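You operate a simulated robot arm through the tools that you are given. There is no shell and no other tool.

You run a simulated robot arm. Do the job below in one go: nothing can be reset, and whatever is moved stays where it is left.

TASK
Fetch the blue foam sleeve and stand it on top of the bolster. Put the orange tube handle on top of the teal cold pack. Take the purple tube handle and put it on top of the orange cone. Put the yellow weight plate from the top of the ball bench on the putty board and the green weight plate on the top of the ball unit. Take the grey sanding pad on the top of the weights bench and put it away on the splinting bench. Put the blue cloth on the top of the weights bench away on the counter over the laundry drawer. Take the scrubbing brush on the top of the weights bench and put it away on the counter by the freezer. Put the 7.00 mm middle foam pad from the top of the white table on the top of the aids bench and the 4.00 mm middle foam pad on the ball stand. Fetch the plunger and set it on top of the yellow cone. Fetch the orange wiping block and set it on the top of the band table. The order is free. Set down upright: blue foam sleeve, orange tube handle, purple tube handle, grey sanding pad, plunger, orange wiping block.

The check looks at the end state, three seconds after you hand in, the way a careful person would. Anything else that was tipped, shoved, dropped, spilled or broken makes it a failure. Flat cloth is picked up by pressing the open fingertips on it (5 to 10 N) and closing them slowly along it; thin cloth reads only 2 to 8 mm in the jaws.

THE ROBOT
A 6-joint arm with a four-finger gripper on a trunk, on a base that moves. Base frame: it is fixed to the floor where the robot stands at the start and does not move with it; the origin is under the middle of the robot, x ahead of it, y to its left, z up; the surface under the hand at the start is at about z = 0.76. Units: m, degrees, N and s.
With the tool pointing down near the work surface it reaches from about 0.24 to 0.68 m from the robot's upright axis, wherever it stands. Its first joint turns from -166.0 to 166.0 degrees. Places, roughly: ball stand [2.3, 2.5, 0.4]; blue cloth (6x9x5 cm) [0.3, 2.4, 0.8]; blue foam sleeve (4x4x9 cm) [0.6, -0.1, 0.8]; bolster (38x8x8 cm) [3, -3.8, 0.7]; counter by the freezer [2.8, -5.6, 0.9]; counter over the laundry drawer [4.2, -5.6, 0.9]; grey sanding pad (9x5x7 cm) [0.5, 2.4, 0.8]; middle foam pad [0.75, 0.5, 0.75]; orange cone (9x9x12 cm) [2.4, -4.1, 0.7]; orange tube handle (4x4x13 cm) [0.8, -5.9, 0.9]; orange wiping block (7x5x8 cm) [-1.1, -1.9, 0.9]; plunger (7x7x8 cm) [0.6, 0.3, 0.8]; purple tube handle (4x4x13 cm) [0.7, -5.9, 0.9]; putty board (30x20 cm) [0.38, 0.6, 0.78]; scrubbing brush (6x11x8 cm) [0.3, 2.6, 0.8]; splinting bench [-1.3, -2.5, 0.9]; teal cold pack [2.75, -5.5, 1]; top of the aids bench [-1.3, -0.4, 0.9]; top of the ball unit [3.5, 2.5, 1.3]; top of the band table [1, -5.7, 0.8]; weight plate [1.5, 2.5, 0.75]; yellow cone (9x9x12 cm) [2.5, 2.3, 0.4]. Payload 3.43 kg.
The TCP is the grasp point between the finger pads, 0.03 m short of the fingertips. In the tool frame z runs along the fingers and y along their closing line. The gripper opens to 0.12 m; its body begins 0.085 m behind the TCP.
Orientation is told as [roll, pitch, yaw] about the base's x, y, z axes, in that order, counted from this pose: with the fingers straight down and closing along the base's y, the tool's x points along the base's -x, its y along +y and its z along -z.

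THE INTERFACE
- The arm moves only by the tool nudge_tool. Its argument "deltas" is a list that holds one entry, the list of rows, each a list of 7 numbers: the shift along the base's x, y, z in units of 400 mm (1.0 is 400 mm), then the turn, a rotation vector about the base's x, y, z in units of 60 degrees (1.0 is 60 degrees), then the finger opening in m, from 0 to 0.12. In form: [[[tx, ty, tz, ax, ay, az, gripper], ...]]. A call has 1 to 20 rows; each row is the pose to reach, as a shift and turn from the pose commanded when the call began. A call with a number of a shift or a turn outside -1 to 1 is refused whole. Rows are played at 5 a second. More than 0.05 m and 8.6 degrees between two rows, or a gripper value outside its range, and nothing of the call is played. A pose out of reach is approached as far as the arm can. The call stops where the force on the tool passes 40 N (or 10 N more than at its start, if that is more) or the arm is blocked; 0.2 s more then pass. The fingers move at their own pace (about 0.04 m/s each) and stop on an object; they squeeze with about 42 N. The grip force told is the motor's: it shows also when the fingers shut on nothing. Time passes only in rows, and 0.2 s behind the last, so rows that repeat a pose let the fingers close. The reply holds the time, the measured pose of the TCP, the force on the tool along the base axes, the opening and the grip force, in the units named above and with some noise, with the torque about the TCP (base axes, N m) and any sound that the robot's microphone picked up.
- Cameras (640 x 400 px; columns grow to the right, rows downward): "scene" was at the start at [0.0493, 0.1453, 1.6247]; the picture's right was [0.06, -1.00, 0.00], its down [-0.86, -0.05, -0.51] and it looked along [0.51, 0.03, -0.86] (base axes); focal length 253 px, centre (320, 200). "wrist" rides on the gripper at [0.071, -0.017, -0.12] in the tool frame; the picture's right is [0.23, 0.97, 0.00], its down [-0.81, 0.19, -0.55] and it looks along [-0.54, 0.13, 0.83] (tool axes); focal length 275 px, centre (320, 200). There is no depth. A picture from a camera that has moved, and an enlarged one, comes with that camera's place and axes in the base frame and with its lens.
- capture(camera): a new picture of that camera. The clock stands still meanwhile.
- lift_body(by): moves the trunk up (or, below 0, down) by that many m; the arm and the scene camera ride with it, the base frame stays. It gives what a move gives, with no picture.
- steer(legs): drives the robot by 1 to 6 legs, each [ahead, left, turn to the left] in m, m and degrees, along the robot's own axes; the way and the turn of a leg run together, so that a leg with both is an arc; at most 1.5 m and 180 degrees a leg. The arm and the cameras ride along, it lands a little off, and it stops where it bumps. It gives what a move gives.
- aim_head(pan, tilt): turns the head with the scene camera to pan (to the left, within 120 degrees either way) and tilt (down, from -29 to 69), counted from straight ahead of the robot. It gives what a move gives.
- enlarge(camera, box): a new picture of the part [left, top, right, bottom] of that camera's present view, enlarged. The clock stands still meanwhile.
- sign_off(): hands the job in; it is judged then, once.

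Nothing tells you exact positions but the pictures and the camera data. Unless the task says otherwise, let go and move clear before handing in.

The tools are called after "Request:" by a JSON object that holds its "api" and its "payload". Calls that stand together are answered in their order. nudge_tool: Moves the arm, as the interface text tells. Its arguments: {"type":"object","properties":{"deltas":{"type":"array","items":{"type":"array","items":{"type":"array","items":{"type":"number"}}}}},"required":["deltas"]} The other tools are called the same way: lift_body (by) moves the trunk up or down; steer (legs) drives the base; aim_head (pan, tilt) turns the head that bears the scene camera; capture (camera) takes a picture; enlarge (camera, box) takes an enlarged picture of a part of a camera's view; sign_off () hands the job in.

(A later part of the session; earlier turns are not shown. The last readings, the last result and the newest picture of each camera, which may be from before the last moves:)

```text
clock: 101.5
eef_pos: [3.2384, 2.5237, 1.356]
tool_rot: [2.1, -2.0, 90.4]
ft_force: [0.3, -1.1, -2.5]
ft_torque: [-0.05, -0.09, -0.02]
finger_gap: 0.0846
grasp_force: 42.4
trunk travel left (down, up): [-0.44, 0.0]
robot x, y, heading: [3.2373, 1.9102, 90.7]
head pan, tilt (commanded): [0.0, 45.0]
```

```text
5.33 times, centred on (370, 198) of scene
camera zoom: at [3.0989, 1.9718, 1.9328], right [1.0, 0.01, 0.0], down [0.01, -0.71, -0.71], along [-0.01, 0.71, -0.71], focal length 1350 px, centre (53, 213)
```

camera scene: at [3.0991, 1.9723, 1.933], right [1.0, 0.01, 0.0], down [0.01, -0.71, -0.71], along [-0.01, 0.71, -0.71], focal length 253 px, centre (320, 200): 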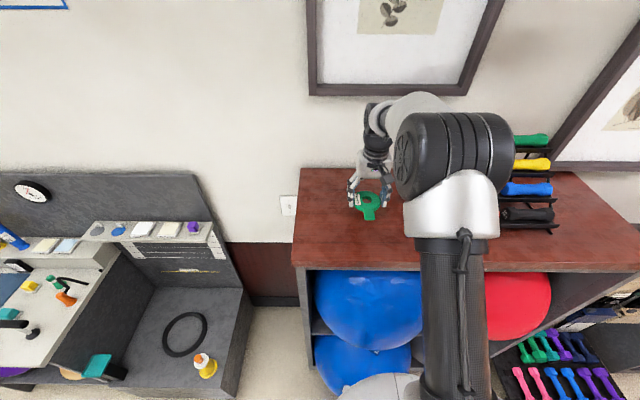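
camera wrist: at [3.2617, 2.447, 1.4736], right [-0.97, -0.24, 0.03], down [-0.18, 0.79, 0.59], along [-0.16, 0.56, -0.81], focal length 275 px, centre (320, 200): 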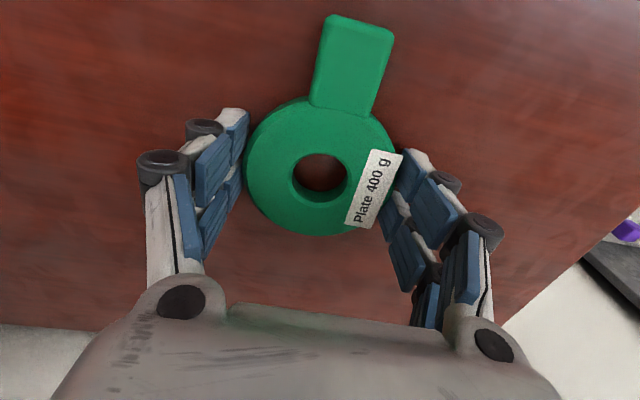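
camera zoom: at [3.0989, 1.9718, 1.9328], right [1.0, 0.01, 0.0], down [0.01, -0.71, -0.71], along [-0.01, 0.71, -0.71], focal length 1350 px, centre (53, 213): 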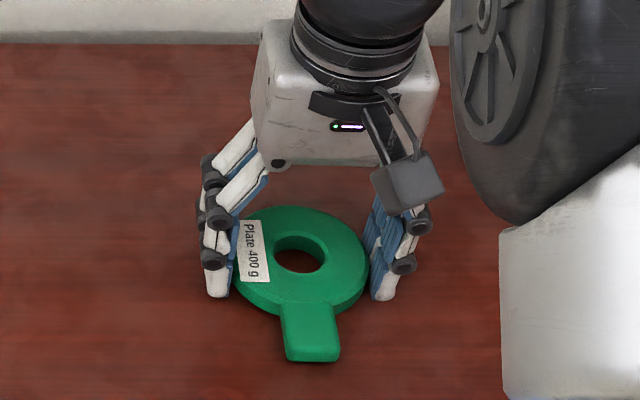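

I compensated about the wrong axis; correcting the tilt (−2° about base x and −2° about base y) with a little extra height.

Request:
{"api": "nudge_tool", "payload": {"deltas": [[[0, 0, 0.01, -0.016, -0.017, 0, 0.06], [0, 0, 0.016, -0.033, -0.035, 0, 0.06]]]}}

```text
clock: 102.1
eef_pos: [3.2385, 2.5236, 1.3632]
tool_rot: [-0.1, 0.0, 90.6]
ft_force: [-1.1, -0.3, -3.5]
ft_torque: [0.02, 0.0, 0.03]
finger_gap: 0.0844
grasp_force: 42.1
trunk travel left (down, up): [-0.44, 0.0]
robot x, y, heading: [3.2376, 1.9099, 90.5]
head pan, tilt (commanded): [0.0, 45.0]
```

Level again and hanging free. Now lowering in 2 mm steps.

Request:
{"api": "nudge_tool", "payload": {"deltas": [[[0, 0, -0.005, 0, 0, 0, 0.06], [0, 0, -0.01, 0, 0, 0, 0.06]]]}}

```text
clock: 102.7
eef_pos: [3.2372, 2.524, 1.3609]
tool_rot: [0.1, 0.0, 90.6]
ft_force: [0.5, 0.3, -3.6]
ft_torque: [0.05, -0.02, -0.04]
finger_gap: 0.0845
grasp_force: 42.1
trunk travel left (down, up): [-0.44, 0.0]
robot x, y, heading: [3.2378, 1.9133, 90.6]
head pan, tilt (commanded): [0.0, 45.0]
```

Request:
{"api": "nudge_tool", "payload": {"deltas": [[[0, 0, -0.004, 0, 0, 0, 0.06], [0, 0, -0.008, 0, 0, 0, 0.06]]]}}

```text
clock: 103.3
eef_pos: [3.2378, 2.524, 1.3578]
tool_rot: [0.1, 0.0, 90.6]
ft_force: [0.0, -0.2, -3.7]
ft_torque: [0.0, -0.01, -0.01]
finger_gap: 0.0844
grasp_force: 42.0
trunk travel left (down, up): [-0.44, 0.0]
robot x, y, heading: [3.2376, 1.9109, 90.5]
head pan, tilt (commanded): [0.0, 45.0]
```

Request:
{"api": "nudge_tool", "payload": {"deltas": [[[0, 0, -0.004, 0, 0, 0, 0.06], [0, 0, -0.008, 0, 0, 0, 0.06]]]}}

```text
clock: 103.9
eef_pos: [3.237, 2.5225, 1.3543]
tool_rot: [0.0, -0.2, 90.5]
ft_force: [0.3, 1.0, 6.6]
ft_torque: [0.44, 0.22, -0.06]
finger_gap: 0.0846
grasp_force: 42.2
trunk travel left (down, up): [-0.44, 0.0]
robot x, y, heading: [3.2361, 1.9094, 90.5]
head pan, tilt (commanded): [0.0, 45.0]
```

Plate rests on the wood (light contact). Opening the fingers slowly and rising.

Request:
{"api": "nudge_tool", "payload": {"deltas": [[[0, 0, 0, 0, 0, 0, 0.086], [0, 0, 0, 0, 0, 0, 0.092], [0, 0, 0, 0, 0, 0, 0.1], [0, 0, 0, 0, 0, 0, 0.11], [0, 0, 0, 0, 0, 0, 0.12], [0, 0, 0, 0, 0, 0, 0.12]]]}}

Request:
{"api": "capture", "payload": {"camera": "wrist"}}

```text
clock: 105.3
eef_pos: [3.2374, 2.5233, 1.3526]
tool_rot: [0.0, 0.0, 90.7]
ft_force: [0.6, -0.4, 0.2]
ft_torque: [-0.01, 0.01, -0.01]
finger_gap: 0.12
grasp_force: 0.0
trunk travel left (down, up): [-0.44, 0.0]
robot x, y, heading: [3.2366, 1.9112, 90.4]
head pan, tilt (commanded): [0.0, 45.0]
```

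```text
taken
camera wrist: at [3.2562, 2.4507, 1.4736], right [-0.97, -0.24, 0.0], down [-0.2, 0.81, 0.55], along [-0.13, 0.54, -0.83], focal length 275 px, centre (320, 200)
```

wrist: 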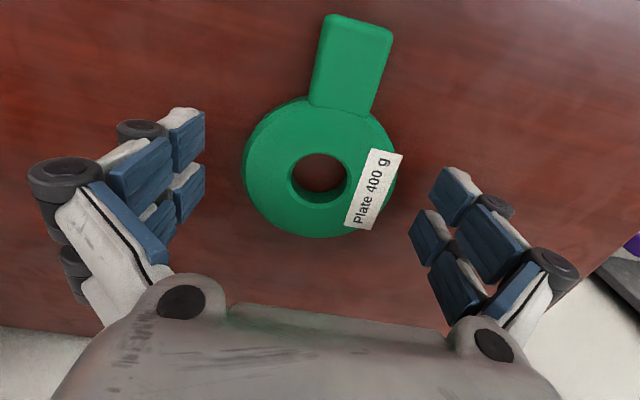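

Green plate placed. Rising, retracting, and backing away; then lowering the trunk.

Request:
{"api": "nudge_tool", "payload": {"deltas": [[[0, 0, 0.08, 0, 0, 0, 0.12], [0, 0, 0.18, 0, 0, 0, 0.12], [0, -0.1, 0.22, 0, 0, 0, 0.12], [0, -0.22, 0.22, 0, 0, 0, 0.12], [0, -0.34, 0.22, 0, 0, 0, 0.12], [0, -0.46, 0.22, 0, 0, 0, 0.12], [0, -0.58, 0.22, 0, 0, 0, 0.12], [0, -0.66, 0.22, 0, 0, 0, 0.12]]]}}

Request:
{"api": "steer", "payload": {"legs": [[-0.2, 0, 0]]}}

Request:
{"api": "capture", "payload": {"camera": "scene"}}

Request:
{"api": "lift_body", "payload": {"by": -0.29}}

```text
clock: 107.1
eef_pos: [3.2372, 2.2576, 1.4439]
tool_rot: [0.0, -0.1, 90.6]
ft_force: [-0.6, -1.1, 0.3]
ft_torque: [0.03, 0.0, 0.04]
finger_gap: 0.1198
grasp_force: 0.0
trunk travel left (down, up): [-0.44, 0.0]
robot x, y, heading: [3.2405, 1.9105, 90.4]
head pan, tilt (commanded): [0.0, 45.0]
```

```text
clock: 108.7
eef_pos: [3.2384, 2.0521, 1.4432]
tool_rot: [0.0, 0.0, 90.8]
ft_force: [-1.2, -1.2, 0.0]
ft_torque: [0.01, -0.01, -0.03]
finger_gap: 0.1203
grasp_force: 0.0
trunk travel left (down, up): [-0.44, 0.0]
robot x, y, heading: [3.2419, 1.7021, 90.7]
head pan, tilt (commanded): [0.0, 45.0]
```

```text
taken
camera scene: at [3.101, 1.765, 1.933], right [1.0, 0.01, 0.0], down [0.01, -0.71, -0.71], along [-0.01, 0.71, -0.71], focal length 253 px, centre (320, 200)
```

scene: 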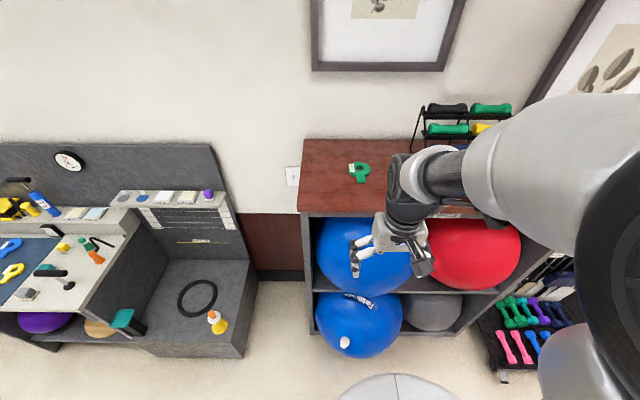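

```text
clock: 111.6
eef_pos: [3.2385, 2.053, 1.1541]
tool_rot: [0.1, 0.0, 90.8]
ft_force: [0.2, -1.1, 0.2]
ft_torque: [-0.01, 0.02, -0.01]
finger_gap: 0.12
grasp_force: 0.0
trunk travel left (down, up): [-0.15, 0.29]
robot x, y, heading: [3.2403, 1.705, 91.0]
head pan, tilt (commanded): [0.0, 45.0]
```

Green plate sits well on the ball unit. Now back to the ball bench for the yellow plate (≈[1.60, 2.37]).

Request:
{"api": "steer", "payload": {"legs": [[0, 0.82, -0.8], [0.08, 0.82, 0]]}}

Request:
{"api": "nudge_tool", "payload": {"deltas": [[[0, 0.1, -0.06, 0, 0, 0, 0.12], [0, 0.2, -0.12, 0, 0, 0, 0.12], [0, 0.3, -0.18, 0, 0, 0, 0.12], [0, 0.4, -0.24, 0, 0, 0, 0.12], [0, 0.46, -0.32, 0, 0, 0, 0.12], [0, 0.46, -0.42, 0, 0, 0, 0.12]]]}}

Request:
{"api": "capture", "payload": {"camera": "wrist"}}

```text
clock: 120.0
eef_pos: [1.609, 2.1201, 1.1547]
tool_rot: [-0.1, -0.1, 89.6]
ft_force: [-0.3, -0.6, -1.0]
ft_torque: [0.0, -0.01, 0.01]
finger_gap: 0.12
grasp_force: 0.1
trunk travel left (down, up): [-0.15, 0.29]
robot x, y, heading: [1.604, 1.7707, 89.5]
head pan, tilt (commanded): [0.0, 45.0]
```

```text
clock: 121.4
eef_pos: [1.6124, 2.3011, 0.985]
tool_rot: [0.0, -0.1, 89.6]
ft_force: [0.4, -0.2, -0.7]
ft_torque: [0.0, 0.01, 0.01]
finger_gap: 0.12
grasp_force: 0.1
trunk travel left (down, up): [-0.15, 0.29]
robot x, y, heading: [1.6052, 1.7713, 89.7]
head pan, tilt (commanded): [0.0, 45.0]
```

```text
taken
camera wrist: at [1.6298, 2.2301, 1.1059], right [-0.97, -0.22, 0.0], down [-0.19, 0.81, 0.55], along [-0.12, 0.54, -0.83], focal length 275 px, centre (320, 200)
```

wrist: 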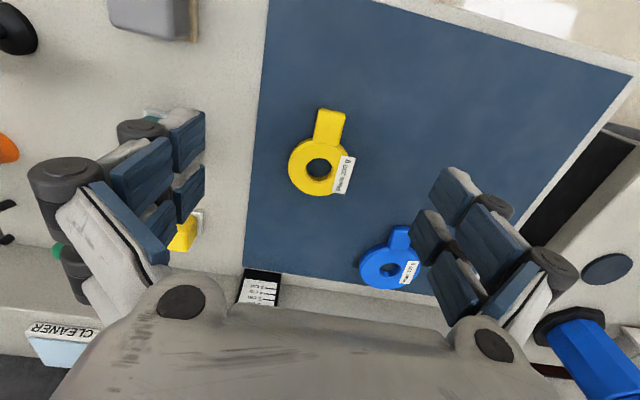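

Yellow ring centre ≈[1.597, 2.377], tab toward me. Moving above and down to verify.

Request:
{"api": "nudge_tool", "payload": {"deltas": [[[-0.0385, 0.1, 0, 0, 0, 0, 0.1], [-0.0385, 0.19, -0.05, 0, 0, 0, 0.1], [-0.0385, 0.19, -0.15, 0, 0, 0, 0.1], [-0.0385, 0.19, -0.25, 0, 0, 0, 0.1], [-0.0385, 0.19, -0.28, 0, 0, 0, 0.1]]]}}

Request:
{"api": "capture", "payload": {"camera": "wrist"}}

```text
clock: 122.6
eef_pos: [1.5951, 2.3809, 0.8725]
tool_rot: [0.0, 0.1, 89.5]
ft_force: [0.7, -0.5, -0.3]
ft_torque: [-0.02, 0.02, -0.03]
finger_gap: 0.1
grasp_force: 0.0
trunk travel left (down, up): [-0.15, 0.29]
robot x, y, heading: [1.6053, 1.771, 89.9]
head pan, tilt (commanded): [0.0, 45.0]
```

```text
taken
camera wrist: at [1.6136, 2.3088, 0.9932], right [-0.97, -0.22, 0.0], down [-0.19, 0.81, 0.55], along [-0.12, 0.54, -0.83], focal length 275 px, centre (320, 200)
```

wrist: 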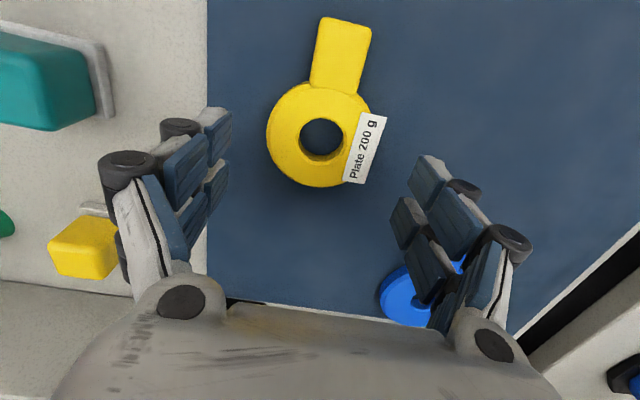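

Aligned to within a few mm. Descending to grasp height and closing.

Request:
{"api": "nudge_tool", "payload": {"deltas": [[[0.005, -0.006, -0.05, 0, 0, 0, 0.1], [0.005, -0.006, -0.09, 0, 0, 0, 0.1], [0.005, -0.006, -0.09, 0, 0, 0, 0.09], [0.005, -0.006, -0.09, 0, 0, 0, 0.08], [0.005, -0.006, -0.09, 0, 0, 0, 0.075], [0.005, -0.006, -0.09, 0, 0, 0, 0.07], [0.005, -0.006, -0.09, 0, 0, 0, 0.06]]]}}

Request:
{"api": "capture", "payload": {"camera": "wrist"}}

```text
clock: 124.2
eef_pos: [1.5954, 2.3778, 0.8391]
tool_rot: [0.0, 0.0, 89.7]
ft_force: [-0.4, -2.7, 4.1]
ft_torque: [-0.09, -0.07, 0.02]
finger_gap: 0.0745
grasp_force: 41.8
trunk travel left (down, up): [-0.15, 0.29]
robot x, y, heading: [1.604, 1.7697, 89.5]
head pan, tilt (commanded): [0.0, 45.0]
```

```text
taken
camera wrist: at [1.6137, 2.3057, 0.9595], right [-0.97, -0.22, 0.0], down [-0.19, 0.81, 0.55], along [-0.12, 0.54, -0.83], focal length 275 px, centre (320, 200)
```

wrist: 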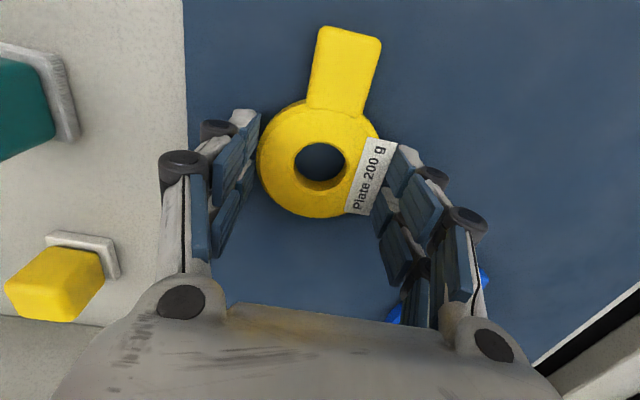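

Gripped (gap 74.5 mm). Lifting and checking it.

Request:
{"api": "nudge_tool", "payload": {"deltas": [[[0, 0, 0.03, 0, 0, 0, 0.05], [0, 0, 0.1, 0, 0, 0, 0.05], [0, 0, 0.2, 0, 0, 0, 0.05], [0, 0, 0.32, 0, 0, 0, 0.05], [0, 0, 0.44, 0, 0, 0, 0.05], [0, -0.1, 0.5, 0, 0, 0, 0.05], [0, -0.22, 0.5, 0, 0, 0, 0.05], [0, -0.34, 0.5, 0, 0, 0, 0.05], [0, -0.46, 0.5, 0, 0, 0, 0.05], [0, -0.58, 0.5, 0, 0, 0, 0.05]]]}}

Request:
{"api": "capture", "payload": {"camera": "wrist"}}

```text
clock: 126.4
eef_pos: [1.5946, 2.1451, 1.0401]
tool_rot: [0.0, 0.0, 89.7]
ft_force: [0.4, -1.5, -2.9]
ft_torque: [0.03, 0.0, -0.03]
finger_gap: 0.0735
grasp_force: 42.9
trunk travel left (down, up): [-0.15, 0.29]
robot x, y, heading: [1.6037, 1.776, 89.3]
head pan, tilt (commanded): [0.0, 45.0]
```

```text
taken
camera wrist: at [1.6124, 2.0724, 1.1596], right [-0.97, -0.22, 0.0], down [-0.19, 0.81, 0.55], along [-0.12, 0.54, -0.83], focal length 275 px, centre (320, 200)
```

wrist: 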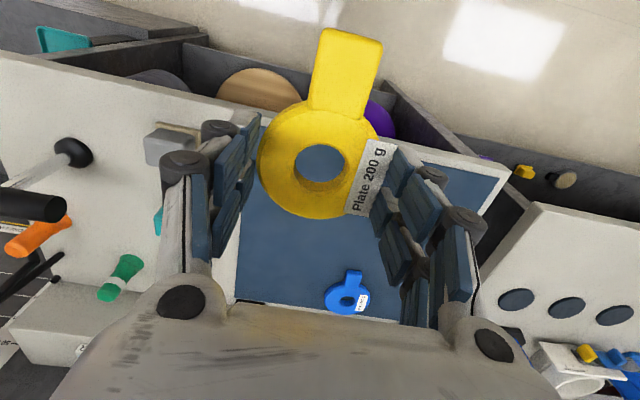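

Yellow plate is held. I'll turn to face forward (heading 0) and drive around to the putty board at the white table.

Request:
{"api": "steer", "payload": {"legs": [[0, 0, -89.5], [-0.9, 0, 0], [-0.85, 0, 0]]}}

Request:
{"api": "aim_head", "payload": {"pan": -20, "tilt": 55}}

Request:
{"api": "capture", "payload": {"camera": "scene"}}

```text
clock: 139.1
eef_pos: [0.2194, 1.8173, 1.0395]
tool_rot: [0.1, 0.1, -0.3]
ft_force: [-0.3, -1.0, -1.4]
ft_torque: [-0.01, 0.01, -0.01]
finger_gap: 0.0735
grasp_force: 41.7
trunk travel left (down, up): [-0.15, 0.29]
robot x, y, heading: [-0.1571, 1.8072, -0.5]
head pan, tilt (commanded): [0.0, 45.0]
```

```text
clock: 139.9
eef_pos: [0.2197, 1.8175, 1.039]
tool_rot: [0.0, -0.1, -0.3]
ft_force: [0.4, 1.0, -1.5]
ft_torque: [0.01, 0.01, -0.02]
finger_gap: 0.0734
grasp_force: 42.4
trunk travel left (down, up): [-0.15, 0.29]
robot x, y, heading: [-0.1567, 1.8038, -0.2]
head pan, tilt (commanded): [-20.0, 55.0]
```

```text
taken
camera scene: at [-0.1045, 1.9231, 1.6296], right [-0.35, -0.94, 0.0], down [-0.77, 0.28, -0.57], along [0.54, -0.2, -0.82], focal length 253 px, centre (320, 200)
```

scene: 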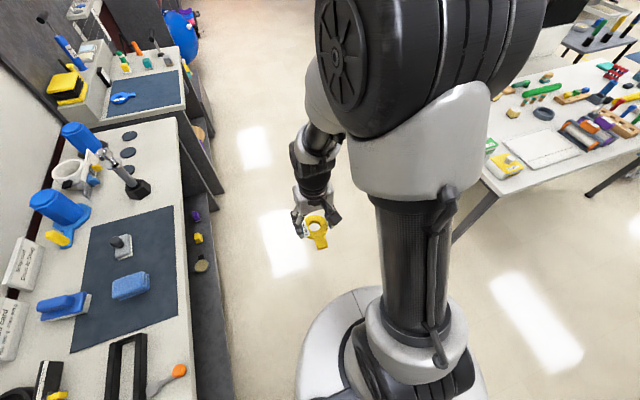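

I can see the weights bench (cloth, pad, brush) and the white table. Sliding right to the putty board.

Request:
{"api": "steer", "payload": {"legs": [[0, -1.2, 0.3]]}}

Request:
{"api": "aim_head", "payload": {"pan": 10, "tilt": 55}}

Request:
{"api": "capture", "payload": {"camera": "scene"}}

Request:
{"api": "capture", "payload": {"camera": "wrist"}}

```text
clock: 145.9
eef_pos: [0.2239, 0.6557, 1.0386]
tool_rot: [0.0, 0.0, 0.7]
ft_force: [-0.4, 0.1, -2.7]
ft_torque: [0.02, -0.03, 0.02]
finger_gap: 0.0735
grasp_force: 42.3
trunk travel left (down, up): [-0.15, 0.29]
robot x, y, heading: [-0.1511, 0.6388, 0.6]
head pan, tilt (commanded): [-20.0, 55.0]
```

```text
clock: 146.8
eef_pos: [0.222, 0.6543, 1.0386]
tool_rot: [0.0, 0.1, 0.6]
ft_force: [0.1, 0.8, -1.3]
ft_torque: [-0.03, -0.03, -0.01]
finger_gap: 0.0732
grasp_force: 41.7
trunk travel left (down, up): [-0.15, 0.29]
robot x, y, heading: [-0.1505, 0.6398, 0.5]
head pan, tilt (commanded): [10.0, 55.0]
```

```text
taken
camera scene: at [-0.1002, 0.7929, 1.6296], right [0.18, -0.98, 0.0], down [-0.81, -0.15, -0.57], along [0.56, 0.11, -0.82], focal length 253 px, centre (320, 200)
```

scene: 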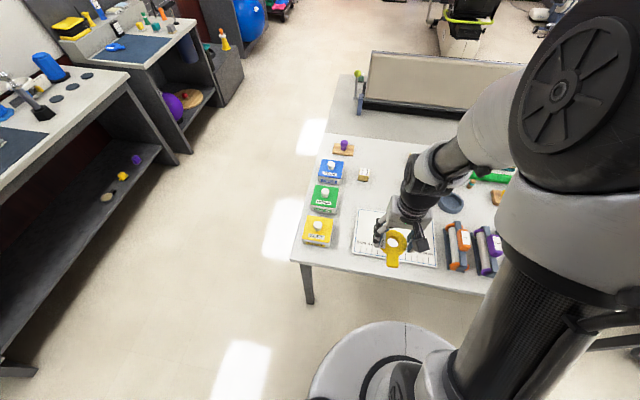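

```text
taken
camera wrist: at [0.1531, 0.6369, 1.1591], right [-0.24, 0.97, 0.0], down [0.81, 0.2, 0.55], along [0.54, 0.13, -0.83], focal length 275 px, centre (320, 200)
```

wrist: 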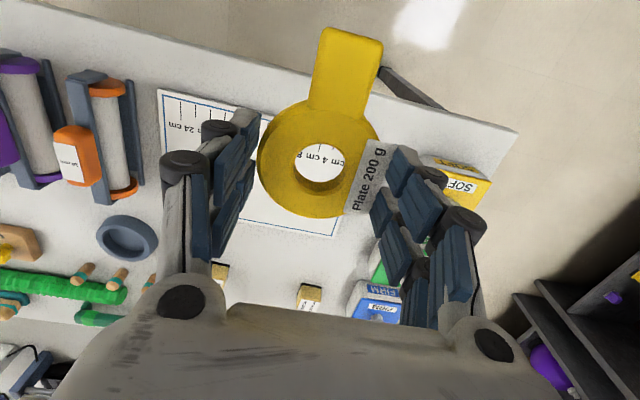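

The board spans x≈0.28–0.48, y≈0.44–0.75 and looks empty. I'll bring the plate over its middle and lower partway.

Request:
{"api": "nudge_tool", "payload": {"deltas": [[[0.115, -0.034, 0, 0, 0, 0, 0.05], [0.23, -0.067, 0, 0, 0, 0, 0.05], [0.345, -0.1, 0, 0, 0, 0, 0.05], [0.4575, -0.135, 0, 0, 0, 0, 0.05], [0.4575, -0.135, -0.12, 0, 0, 0, 0.05], [0.4575, -0.135, -0.24, 0, 0, 0, 0.05], [0.4575, -0.135, -0.36, 0, 0, 0, 0.05], [0.4575, -0.135, -0.42, 0, 0, 0, 0.05]]]}}

Request:
{"api": "capture", "payload": {"camera": "wrist"}}

Request:
{"api": "enlarge", "payload": {"camera": "scene", "box": [280, 130, 480, 280]}}

```text
clock: 148.6
eef_pos: [0.4047, 0.6022, 0.8672]
tool_rot: [0.0, 0.0, 0.6]
ft_force: [-0.1, -0.3, -1.4]
ft_torque: [-0.02, -0.01, 0.01]
finger_gap: 0.0735
grasp_force: 41.7
trunk travel left (down, up): [-0.15, 0.29]
robot x, y, heading: [-0.1509, 0.639, 0.7]
head pan, tilt (commanded): [10.0, 55.0]
```

```text
taken
camera wrist: at [0.3368, 0.5833, 0.9886], right [-0.24, 0.97, 0.0], down [0.81, 0.2, 0.55], along [0.54, 0.13, -0.83], focal length 275 px, centre (320, 200)
```

wrist: 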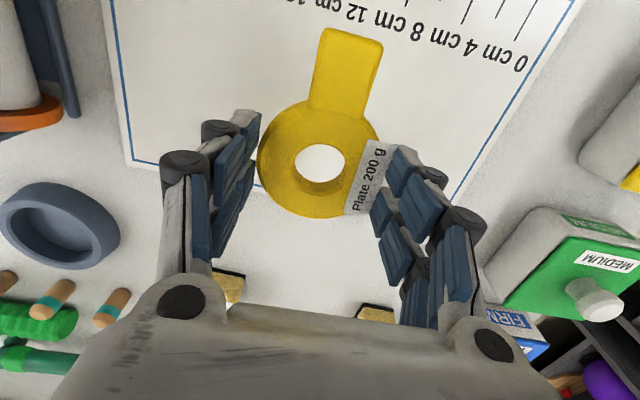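

```text
2.67 times, centred on (380, 205) of scene
camera zoom: at [-0.1, 0.7929, 1.6296], right [0.18, -0.98, 0.0], down [-0.81, -0.15, -0.57], along [0.56, 0.11, -0.82], focal length 675 px, centre (160, 187)
```

zoom: 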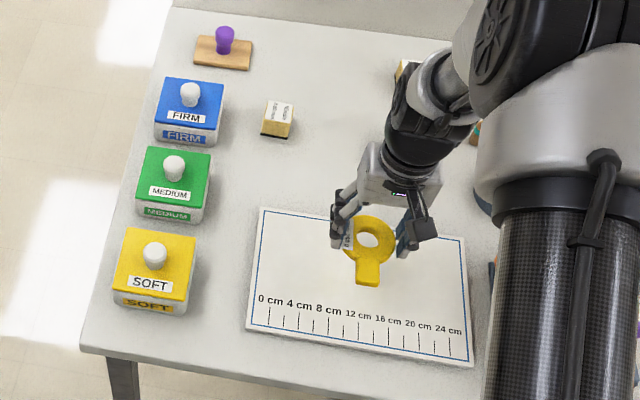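

Descending carefully onto the board.

Request:
{"api": "nudge_tool", "payload": {"deltas": [[[-0.01, 0, -0.02, 0, 0, 0, 0.05], [-0.02, 0, -0.04, 0, 0, 0, 0.05], [-0.02, 0, -0.055, 0, 0, 0, 0.05]]]}}

```text
clock: 149.4
eef_pos: [0.3975, 0.6024, 0.8474]
tool_rot: [0.0, 0.1, 0.6]
ft_force: [0.1, 0.3, -2.5]
ft_torque: [-0.02, -0.01, 0.0]
finger_gap: 0.0733
grasp_force: 41.4
trunk travel left (down, up): [-0.15, 0.29]
robot x, y, heading: [-0.1479, 0.6417, 0.9]
head pan, tilt (commanded): [10.0, 55.0]
```

Request:
{"api": "nudge_tool", "payload": {"deltas": [[[0, 0, -0.008, 0, 0, 0, 0.05], [0, 0, -0.016, 0, 0, 0, 0.05], [0, 0, -0.024, 0, 0, 0, 0.05]]]}}

```text
clock: 150.2
eef_pos: [0.3976, 0.6005, 0.8382]
tool_rot: [0.1, 0.1, 0.6]
ft_force: [0.5, 0.5, -2.5]
ft_torque: [-0.01, -0.02, -0.01]
finger_gap: 0.0736
grasp_force: 42.0
trunk travel left (down, up): [-0.15, 0.29]
robot x, y, heading: [-0.1504, 0.6395, 0.7]
head pan, tilt (commanded): [10.0, 55.0]
```

Request:
{"api": "nudge_tool", "payload": {"deltas": [[[0, 0, -0.007, 0, 0, 0, 0.05], [0, 0, -0.014, 0, 0, 0, 0.05]]]}}

```text
clock: 150.8
eef_pos: [0.3985, 0.6022, 0.8336]
tool_rot: [0.0, 0.0, 0.7]
ft_force: [0.3, 0.4, -1.8]
ft_torque: [-0.03, -0.03, 0.0]
finger_gap: 0.0734
grasp_force: 42.0
trunk travel left (down, up): [-0.15, 0.29]
robot x, y, heading: [-0.151, 0.6398, 0.6]
head pan, tilt (commanded): [10.0, 55.0]
```

Request:
{"api": "nudge_tool", "payload": {"deltas": [[[0, 0, -0.007, 0, 0, 0, 0.05], [0, 0, -0.014, 0, 0, 0, 0.05]]]}}

```text
clock: 151.4
eef_pos: [0.3984, 0.6016, 0.8286]
tool_rot: [0.0, 0.0, 0.5]
ft_force: [-1.1, -1.3, -1.0]
ft_torque: [0.01, -0.01, 0.02]
finger_gap: 0.0738
grasp_force: 41.7
trunk travel left (down, up): [-0.15, 0.29]
robot x, y, heading: [-0.1482, 0.6385, 0.2]
head pan, tilt (commanded): [10.0, 55.0]
```

Request:
{"api": "nudge_tool", "payload": {"deltas": [[[0, 0, -0.006, 0, 0, 0, 0.05], [0, 0, -0.012, 0, 0, 0, 0.05]]]}}

```text
clock: 152.0
eef_pos: [0.3979, 0.6011, 0.8243]
tool_rot: [0.0, 0.0, 0.6]
ft_force: [0.1, 0.1, -1.0]
ft_torque: [0.01, -0.02, 0.0]
finger_gap: 0.0736
grasp_force: 41.1
trunk travel left (down, up): [-0.15, 0.29]
robot x, y, heading: [-0.1526, 0.6386, 0.8]
head pan, tilt (commanded): [10.0, 55.0]
```

Request:
{"api": "nudge_tool", "payload": {"deltas": [[[0, 0, -0.006, 0, 0, 0, 0.05], [0, 0, -0.012, 0, 0, 0, 0.05]]]}}

Request:
{"api": "capture", "payload": {"camera": "wrist"}}

Request:
{"api": "enlarge", "payload": {"camera": "scene", "box": [350, 190, 446, 280]}}

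```text
clock: 152.6
eef_pos: [0.3976, 0.6019, 0.8187]
tool_rot: [0.1, -0.1, 0.6]
ft_force: [0.3, 0.2, -1.5]
ft_torque: [0.0, -0.03, -0.03]
finger_gap: 0.0733
grasp_force: 41.9
trunk travel left (down, up): [-0.15, 0.29]
robot x, y, heading: [-0.1523, 0.6396, 0.5]
head pan, tilt (commanded): [10.0, 55.0]
```

```text
taken
camera wrist: at [0.3287, 0.5832, 0.9389], right [-0.24, 0.97, 0.0], down [0.81, 0.2, 0.55], along [0.54, 0.13, -0.83], focal length 275 px, centre (320, 200)
```

wrist: 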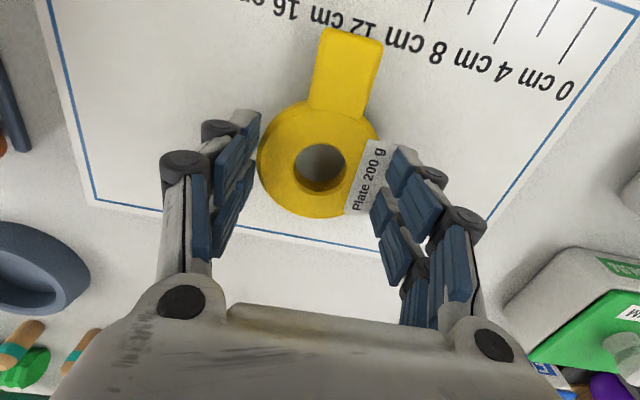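

```text
4.44 times, centred on (398, 235) of scene
camera zoom: at [-0.1001, 0.7929, 1.6296], right [0.18, -0.98, 0.0], down [-0.81, -0.15, -0.57], along [0.56, 0.11, -0.82], focal length 1125 px, centre (-27, 44)
```

zoom: 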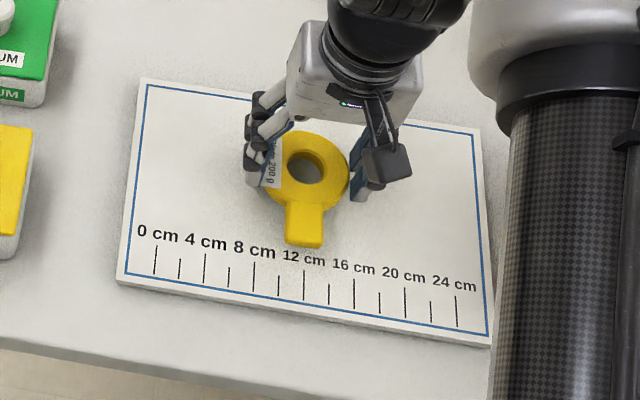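

Still hanging free; continuing down in small steps.

Request:
{"api": "nudge_tool", "payload": {"deltas": [[[0, 0, -0.005, 0, 0, 0, 0.05], [0, 0, -0.01, 0, 0, 0, 0.05]]]}}

```text
clock: 153.2
eef_pos: [0.3981, 0.6016, 0.814]
tool_rot: [-0.1, 0.0, 0.6]
ft_force: [-0.1, -0.8, -1.2]
ft_torque: [0.02, -0.07, 0.03]
finger_gap: 0.0733
grasp_force: 42.0
trunk travel left (down, up): [-0.15, 0.29]
robot x, y, heading: [-0.1493, 0.6361, 0.9]
head pan, tilt (commanded): [10.0, 55.0]
```

Request:
{"api": "nudge_tool", "payload": {"deltas": [[[0, 0, -0.005, 0, 0, 0, 0.05], [0, 0, -0.01, 0, 0, 0, 0.05]]]}}

```text
clock: 153.8
eef_pos: [0.398, 0.5995, 0.8108]
tool_rot: [0.0, 0.0, 0.5]
ft_force: [-0.7, 0.1, -2.5]
ft_torque: [0.04, -0.05, 0.03]
finger_gap: 0.0738
grasp_force: 41.9
trunk travel left (down, up): [-0.15, 0.29]
robot x, y, heading: [-0.1506, 0.6428, 0.7]
head pan, tilt (commanded): [10.0, 55.0]
```

Request:
{"api": "nudge_tool", "payload": {"deltas": [[[0, 0, -0.005, 0, 0, 0, 0.05], [0, 0, -0.01, 0, 0, 0, 0.05]]]}}

```text
clock: 154.4
eef_pos: [0.3986, 0.6016, 0.8086]
tool_rot: [0.0, -0.1, 0.6]
ft_force: [-2.0, 0.2, 6.7]
ft_torque: [0.12, 0.33, 0.0]
finger_gap: 0.0736
grasp_force: 41.6
trunk travel left (down, up): [-0.15, 0.29]
robot x, y, heading: [-0.1524, 0.6424, 0.5]
head pan, tilt (commanded): [10.0, 55.0]
```

Contact with the board. Releasing and rising.

Request:
{"api": "nudge_tool", "payload": {"deltas": [[[0, 0, 0, 0, 0, 0, 0.075], [0, 0, 0, 0, 0, 0, 0.082], [0, 0, 0, 0, 0, 0, 0.09], [0, 0, 0, 0, 0, 0, 0.1], [0, 0, 0, 0, 0, 0, 0.105], [0, 0, 0.08, 0, 0, 0, 0.11], [0, 0, 0.2, 0, 0, 0, 0.12], [0, 0, 0.32, 0, 0, 0, 0.12], [0, 0, 0.42, 0, 0, 0, 0.12]]]}}

Request:
{"api": "capture", "payload": {"camera": "wrist"}}

```text
clock: 156.4
eef_pos: [0.3988, 0.601, 0.9744]
tool_rot: [0.0, 0.0, 0.6]
ft_force: [-0.5, 0.1, -0.1]
ft_torque: [0.0, 0.01, -0.01]
finger_gap: 0.1203
grasp_force: 0.1
trunk travel left (down, up): [-0.15, 0.29]
robot x, y, heading: [-0.1512, 0.6407, 0.7]
head pan, tilt (commanded): [10.0, 55.0]
```

```text
taken
camera wrist: at [0.3289, 0.5821, 1.0947], right [-0.24, 0.97, 0.0], down [0.81, 0.2, 0.55], along [0.54, 0.13, -0.83], focal length 275 px, centre (320, 200)
```

wrist: 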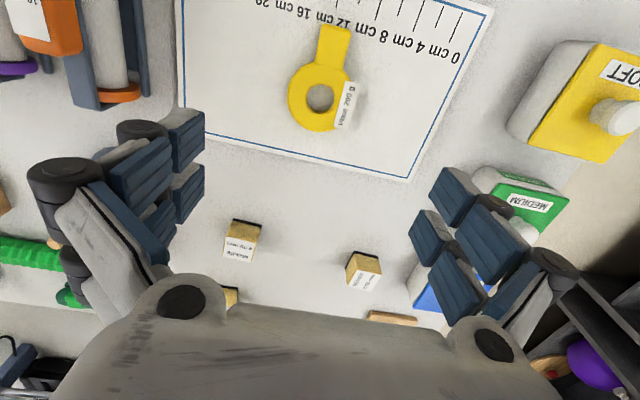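

Yellow plate done. Before fetching the foam pads I want to see how close the base can get to the table, so I'll look straight down.

Request:
{"api": "aim_head", "payload": {"pan": 30, "tilt": 69}}

Request:
{"api": "capture", "payload": {"camera": "scene"}}

Request:
{"api": "aim_head", "payload": {"pan": -30, "tilt": 69}}

Request:
{"api": "capture", "payload": {"camera": "scene"}}

```text
clock: 157.3
eef_pos: [0.3997, 0.6007, 0.9736]
tool_rot: [0.0, -0.1, 0.6]
ft_force: [0.1, 0.2, -0.4]
ft_torque: [0.01, -0.01, 0.0]
finger_gap: 0.1199
grasp_force: 0.0
trunk travel left (down, up): [-0.15, 0.29]
robot x, y, heading: [-0.1534, 0.6428, 0.3]
head pan, tilt (commanded): [30.0, 68.8]
```

```text
taken
camera scene: at [-0.123, 0.8081, 1.6142], right [0.51, -0.86, 0.0], down [-0.8, -0.47, -0.36], along [0.31, 0.18, -0.93], focal length 253 px, centre (320, 200)
```

scene: 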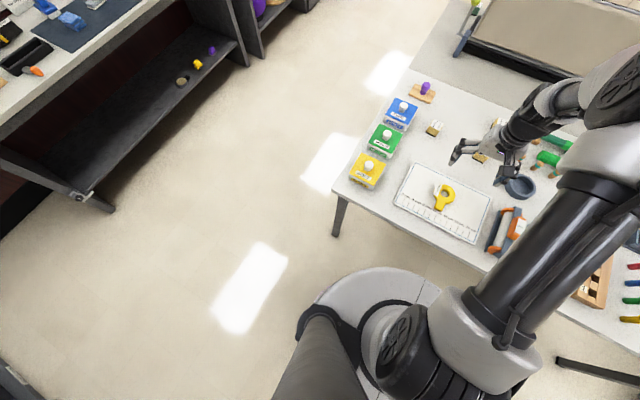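

```text
clock: 158.6
eef_pos: [0.3993, 0.6011, 0.9738]
tool_rot: [0.0, 0.0, 0.6]
ft_force: [-0.2, -0.7, 0.1]
ft_torque: [0.02, -0.03, -0.05]
finger_gap: 0.1201
grasp_force: 0.1
trunk travel left (down, up): [-0.15, 0.29]
robot x, y, heading: [-0.1499, 0.639, 0.6]
head pan, tilt (commanded): [-30.0, 68.8]
```

```text
taken
camera scene: at [-0.1225, 0.7523, 1.6141], right [-0.49, -0.87, 0.0], down [-0.81, 0.46, -0.36], along [0.32, -0.18, -0.93], focal length 253 px, centre (320, 200)
```

scene: 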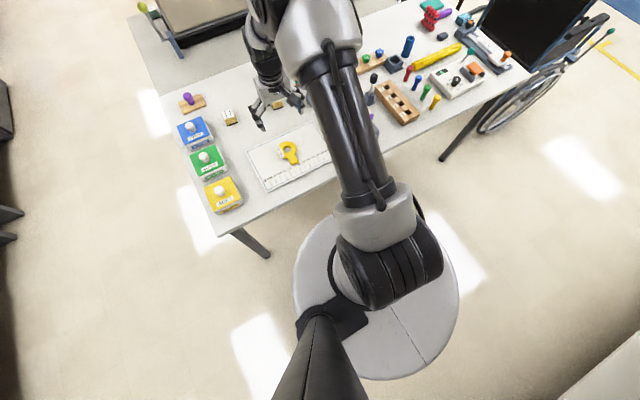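

The body's disc (≈0.22 m radius) rides near table height, so from the front I can reach x≈0.65. I'll shift forward and right slightly to take the 4.00 mm pad.

Request:
{"api": "steer", "payload": {"legs": [[0.125, -0.11, 0]]}}

Request:
{"api": "capture", "payload": {"camera": "wrist"}}

```text
clock: 160.0
eef_pos: [0.5247, 0.4953, 0.9734]
tool_rot: [-0.1, 0.0, 0.8]
ft_force: [0.7, -0.1, -0.7]
ft_torque: [0.03, 0.0, 0.01]
finger_gap: 0.1197
grasp_force: 0.1
trunk travel left (down, up): [-0.15, 0.29]
robot x, y, heading: [-0.0275, 0.5306, 0.4]
head pan, tilt (commanded): [-30.0, 68.8]
```

```text
taken
camera wrist: at [0.4551, 0.4759, 1.0938], right [-0.24, 0.97, 0.0], down [0.81, 0.2, 0.55], along [0.54, 0.13, -0.83], focal length 275 px, centre (320, 200)
```

wrist: 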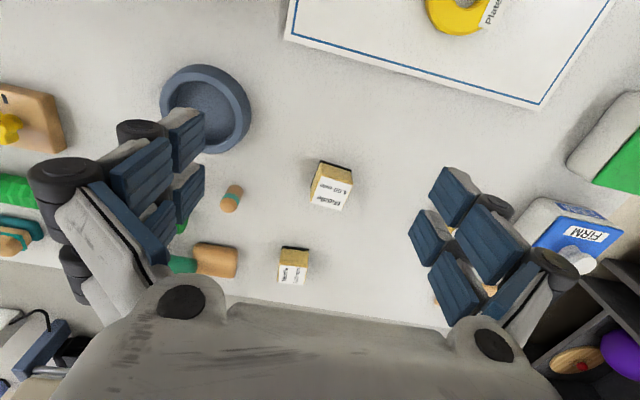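

Request:
{"api": "enlarge", "payload": {"camera": "wrist", "box": [260, 145, 388, 225]}}

Request:
{"api": "enlarge", "payload": {"camera": "wrist", "box": [240, 230, 352, 300]}}

```text
5.00 times, centred on (324, 185) of wrist
camera zoom: at [0.4551, 0.4759, 1.0938], right [-0.24, 0.97, 0.0], down [0.81, 0.2, 0.55], along [0.54, 0.13, -0.83], focal length 1376 px, centre (300, 275)
```

zoom: 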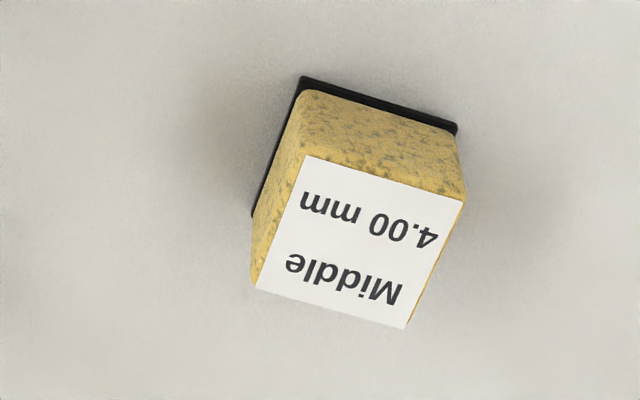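

```text
5.71 times, centred on (296, 265) of wrist
camera zoom: at [0.4551, 0.4759, 1.0938], right [-0.24, 0.97, 0.0], down [0.81, 0.2, 0.55], along [0.54, 0.13, -0.83], focal length 1573 px, centre (457, -171)
```

zoom: 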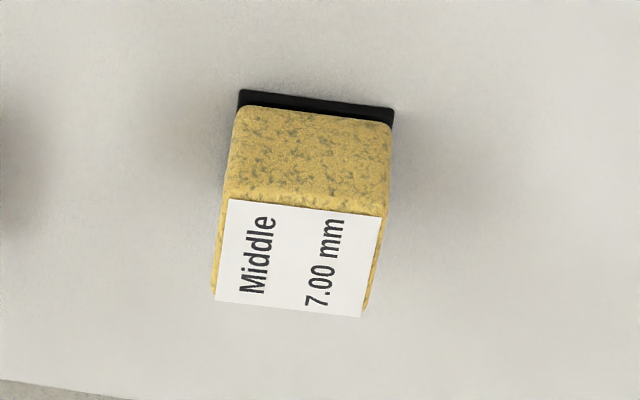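

The 4.00 mm pad is axis-aligned at ≈[0.634, 0.535]. Moving above it with a moderate opening.

Request:
{"api": "nudge_tool", "payload": {"deltas": [[[0.09, 0.033, 0, 0, 0, 0, 0.1], [0.18, 0.066, 0, 0, 0, 0, 0.08], [0.273, 0.099, -0.03, 0, 0, 0, 0.08], [0.273, 0.099, -0.14, 0, 0, 0, 0.08], [0.273, 0.099, -0.25, 0, 0, 0, 0.08]]]}}

Request:
{"api": "capture", "payload": {"camera": "wrist"}}

```text
clock: 161.2
eef_pos: [0.6328, 0.536, 0.8736]
tool_rot: [0.0, -0.1, 0.6]
ft_force: [0.2, 0.1, -0.4]
ft_torque: [0.02, 0.04, -0.02]
finger_gap: 0.0798
grasp_force: 0.0
trunk travel left (down, up): [-0.15, 0.29]
robot x, y, heading: [-0.026, 0.5336, 0.8]
head pan, tilt (commanded): [-30.0, 68.8]
```

```text
taken
camera wrist: at [0.5638, 0.517, 0.9943], right [-0.24, 0.97, 0.0], down [0.81, 0.2, 0.55], along [0.54, 0.13, -0.83], focal length 275 px, centre (320, 200)
```

wrist: 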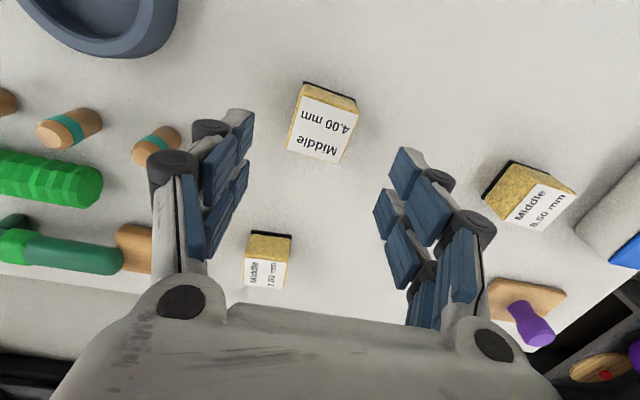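

Well centred. Descending and gripping the 4.00 mm pad.

Request:
{"api": "nudge_tool", "payload": {"deltas": [[[-0.004, -0.003, -0.1, 0, 0, 0, 0.08], [-0.004, -0.003, -0.17, 0, 0, 0, 0.08], [-0.004, -0.003, -0.187, 0, 0, 0, 0.075], [-0.004, -0.003, -0.187, 0, 0, 0, 0.06], [-0.004, -0.003, -0.187, 0, 0, 0, 0.045], [-0.004, -0.003, -0.187, 0, 0, 0, 0.03], [-0.004, -0.003, -0.187, 0, 0, 0, 0.02]]]}}

Request:
{"api": "capture", "payload": {"camera": "wrist"}}

```text
clock: 162.8
eef_pos: [0.6325, 0.5348, 0.8001]
tool_rot: [0.0, 0.0, 0.8]
ft_force: [-0.1, 1.1, 2.2]
ft_torque: [0.08, 0.03, 0.0]
finger_gap: 0.044
grasp_force: 35.5
trunk travel left (down, up): [-0.15, 0.29]
robot x, y, heading: [-0.0263, 0.5332, 0.7]
head pan, tilt (commanded): [-30.0, 68.8]
```

```text
taken
camera wrist: at [0.5627, 0.516, 0.9195], right [-0.24, 0.97, 0.0], down [0.81, 0.2, 0.55], along [0.54, 0.13, -0.83], focal length 275 px, centre (320, 200)
```

wrist: 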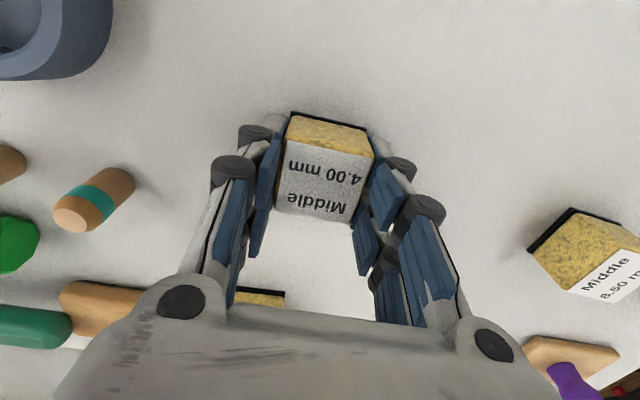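

Pad gripped (44 mm). Lifting and retracting for the trip to the ball stand.

Request:
{"api": "nudge_tool", "payload": {"deltas": [[[0, 0, 0.08, 0, 0, 0, 0.02], [0, 0, 0.2, 0, 0, 0, 0.02], [0, 0, 0.32, 0, 0, 0, 0.02], [0, 0, 0.44, 0, 0, 0, 0.02], [0, 0, 0.56, 0, 0, 0, 0.02], [-0.12, 0, 0.58, 0, 0, 0, 0.02], [-0.24, 0, 0.6, 0, 0, 0, 0.02], [-0.36, 0, 0.6, 0, 0, 0, 0.02], [-0.48, 0, 0.6, 0, 0, 0, 0.02], [-0.6, 0, 0.6, 0, 0, 0, 0.02], [-0.72, 0, 0.6, 0, 0, 0, 0.02]]]}}

Request:
{"api": "steer", "payload": {"legs": [[-0.1, 0, 0], [0, 1.12, 0], [1.3, 0, 0], [1.1, 0, 0], [0, 0, 89]]}}

Request:
{"api": "aim_head", "payload": {"pan": 0, "tilt": 45}}

Request:
{"api": "capture", "payload": {"camera": "scene"}}

Request:
{"api": "capture", "payload": {"camera": "wrist"}}

```text
clock: 165.2
eef_pos: [0.3434, 0.5367, 1.0399]
tool_rot: [0.0, 0.0, 0.7]
ft_force: [0.1, -0.2, -0.3]
ft_torque: [-0.01, -0.04, 0.01]
finger_gap: 0.0437
grasp_force: 42.4
trunk travel left (down, up): [-0.15, 0.29]
robot x, y, heading: [-0.0255, 0.5316, 0.6]
head pan, tilt (commanded): [-30.0, 68.8]
```

```text
clock: 186.8
eef_pos: [2.2784, 2.0879, 1.0399]
tool_rot: [-0.1, 0.0, 90.1]
ft_force: [-0.3, 0.4, -0.3]
ft_torque: [0.01, 0.01, 0.03]
finger_gap: 0.0436
grasp_force: 41.9
trunk travel left (down, up): [-0.15, 0.29]
robot x, y, heading: [2.2794, 1.7128, 90.1]
head pan, tilt (commanded): [-30.0, 68.8]
```

```text
clock: 187.8
eef_pos: [2.2782, 2.0888, 1.0403]
tool_rot: [0.1, 0.0, 90.1]
ft_force: [-0.5, 0.2, 0.0]
ft_torque: [-0.01, 0.0, -0.02]
finger_gap: 0.0438
grasp_force: 42.2
trunk travel left (down, up): [-0.15, 0.29]
robot x, y, heading: [2.2803, 1.7169, 89.8]
head pan, tilt (commanded): [0.0, 45.0]
```

```text
taken
camera scene: at [2.1409, 1.7799, 1.6429], right [1.0, 0.0, 0.0], down [0.0, -0.71, -0.71], along [0.0, 0.71, -0.71], focal length 253 px, centre (320, 200)
```

scene: 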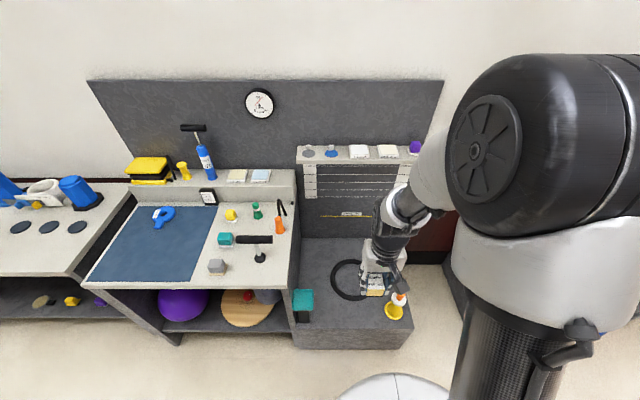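

```text
taken
camera wrist: at [2.2975, 2.0163, 1.1598], right [-0.97, -0.23, 0.0], down [-0.19, 0.81, 0.55], along [-0.13, 0.54, -0.83], focal length 275 px, centre (320, 200)
```

wrist: 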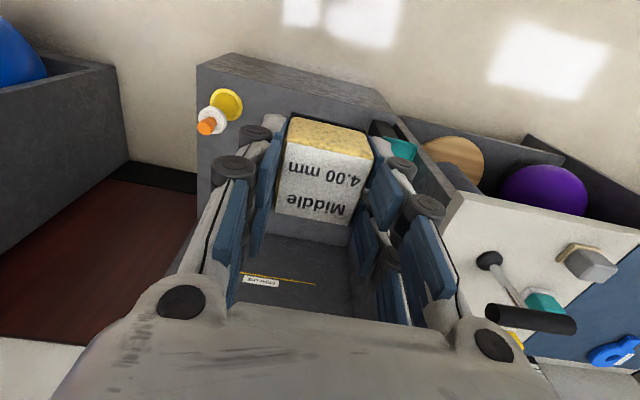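

At the ball stand: free strip in front of the black ring around [2.31, 2.262]. Lowering the trunk, then reaching over it.

Request:
{"api": "lift_body", "payload": {"by": -0.15}}

Request:
{"api": "nudge_tool", "payload": {"deltas": [[[0.02, 0.09, -0.05, 0, 0, 0, 0.02], [0.04, 0.18, -0.1, 0, 0, 0, 0.02], [0.06, 0.27, -0.15, 0, 0, 0, 0.02], [0.07, 0.36, -0.2, 0, 0, 0, 0.02], [0.08, 0.4325, -0.28, 0, 0, 0, 0.02], [0.08, 0.4325, -0.4, 0, 0, 0, 0.02], [0.08, 0.4325, -0.52, 0, 0, 0, 0.02], [0.08, 0.4325, -0.64, 0, 0, 0, 0.02], [0.08, 0.4325, -0.76, 0, 0, 0, 0.02], [0.08, 0.4325, -0.88, 0, 0, 0, 0.02]]]}}

Request:
{"api": "capture", "payload": {"camera": "wrist"}}

Request:
{"api": "capture", "payload": {"camera": "scene"}}

```text
clock: 189.5
eef_pos: [2.2794, 2.0886, 0.8898]
tool_rot: [0.0, 0.0, 90.0]
ft_force: [-0.2, 0.0, -0.6]
ft_torque: [-0.02, 0.03, 0.02]
finger_gap: 0.0437
grasp_force: 41.7
trunk travel left (down, up): [0.0, 0.44]
robot x, y, heading: [2.2789, 1.7167, 90.0]
head pan, tilt (commanded): [0.0, 45.0]
```

```text
clock: 191.7
eef_pos: [2.3124, 2.2643, 0.5365]
tool_rot: [-0.1, -0.1, 90.0]
ft_force: [0.7, 0.1, -0.2]
ft_torque: [-0.01, -0.01, -0.03]
finger_gap: 0.0438
grasp_force: 42.1
trunk travel left (down, up): [0.0, 0.44]
robot x, y, heading: [2.2779, 1.7167, 90.4]
head pan, tilt (commanded): [0.0, 45.0]
```

```text
taken
camera wrist: at [2.3309, 2.1919, 0.6567], right [-0.97, -0.23, 0.0], down [-0.19, 0.81, 0.55], along [-0.13, 0.54, -0.83], focal length 275 px, centre (320, 200)
```

wrist: 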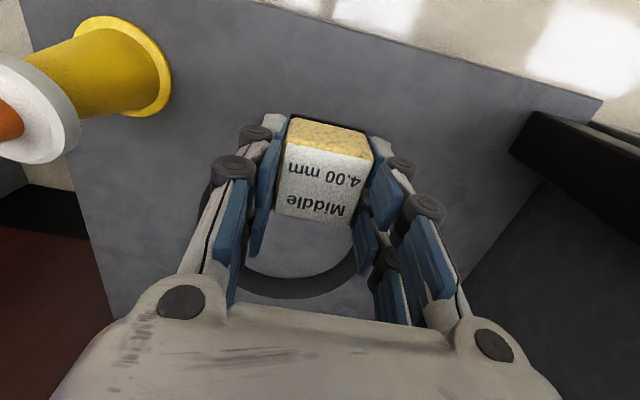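

```text
taken
camera scene: at [2.1408, 1.78, 1.493], right [1.0, 0.0, 0.0], down [0.0, -0.71, -0.71], along [0.0, 0.71, -0.71], focal length 253 px, centre (320, 200)
```

scene: 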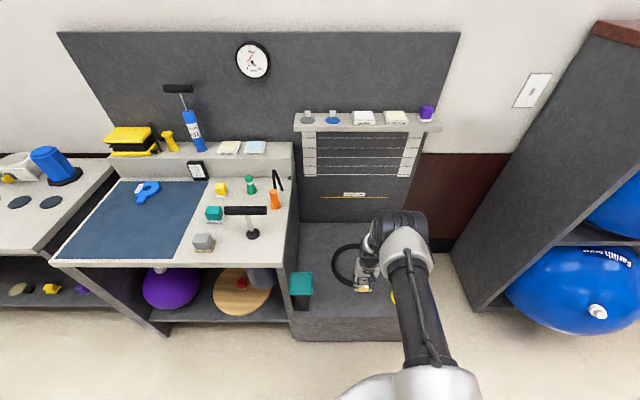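

Clear strip below confirmed (edge y≈2.19, ring starts y≈2.34). Lowering to just above, then by small steps.

Request:
{"api": "nudge_tool", "payload": {"deltas": [[[0, -0.003, -0.1, 0, 0, 0, 0.02], [0, -0.003, -0.2, 0, 0, 0, 0.02], [0, -0.003, -0.27, 0, 0, 0, 0.02]]]}}

```text
clock: 192.5
eef_pos: [2.3132, 2.2638, 0.4285]
tool_rot: [-0.1, 0.0, 90.1]
ft_force: [-0.3, 1.1, 0.0]
ft_torque: [-0.03, -0.01, 0.02]
finger_gap: 0.044
grasp_force: 41.7
trunk travel left (down, up): [0.0, 0.44]
robot x, y, heading: [2.2749, 1.7187, 90.0]
head pan, tilt (commanded): [0.0, 45.0]
```

Request:
{"api": "nudge_tool", "payload": {"deltas": [[[0, 0, -0.01, 0, 0, 0, 0.02], [0, 0, -0.02, 0, 0, 0, 0.02], [0, 0, -0.03, 0, 0, 0, 0.02], [0, 0, -0.04, 0, 0, 0, 0.02]]]}}

```text
clock: 193.5
eef_pos: [2.3097, 2.2618, 0.414]
tool_rot: [0.0, 0.0, 90.1]
ft_force: [0.0, 0.0, 0.3]
ft_torque: [0.03, -0.02, -0.01]
finger_gap: 0.0439
grasp_force: 41.9
trunk travel left (down, up): [0.0, 0.44]
robot x, y, heading: [2.2777, 1.7186, 90.3]
head pan, tilt (commanded): [0.0, 45.0]
```

Request:
{"api": "nudge_tool", "payload": {"deltas": [[[0, 0, -0.007, 0, 0, 0, 0.02], [0, 0, -0.014, 0, 0, 0, 0.02]]]}}

```text
clock: 194.1
eef_pos: [2.3102, 2.2617, 0.4073]
tool_rot: [0.0, 0.0, 90.1]
ft_force: [0.3, 0.5, -1.0]
ft_torque: [0.01, -0.01, 0.03]
finger_gap: 0.0437
grasp_force: 41.8
trunk travel left (down, up): [0.0, 0.44]
robot x, y, heading: [2.2786, 1.7166, 90.1]
head pan, tilt (commanded): [0.0, 45.0]
```

Request:
{"api": "nudge_tool", "payload": {"deltas": [[[0, 0, -0.007, 0, 0, 0, 0.02], [0, 0, -0.014, 0, 0, 0, 0.02]]]}}

```text
clock: 194.7
eef_pos: [2.3113, 2.2604, 0.4017]
tool_rot: [0.1, -0.2, 90.1]
ft_force: [-0.7, -0.5, -0.1]
ft_torque: [0.0, -0.01, 0.03]
finger_gap: 0.0436
grasp_force: 42.1
trunk travel left (down, up): [0.0, 0.44]
robot x, y, heading: [2.2773, 1.719, 90.1]
head pan, tilt (commanded): [0.0, 45.0]
```

Request:
{"api": "nudge_tool", "payload": {"deltas": [[[0, 0, -0.006, 0, 0, 0, 0.02], [0, 0, -0.012, 0, 0, 0, 0.02]]]}}

```text
clock: 195.3
eef_pos: [2.3108, 2.2612, 0.4002]
tool_rot: [0.0, 0.0, 90.1]
ft_force: [-4.9, -5.6, 12.2]
ft_torque: [-0.12, 0.21, 0.01]
finger_gap: 0.0439
grasp_force: 42.1
trunk travel left (down, up): [0.0, 0.44]
robot x, y, heading: [2.281, 1.7163, 89.9]
head pan, tilt (commanded): [0.0, 45.0]
```

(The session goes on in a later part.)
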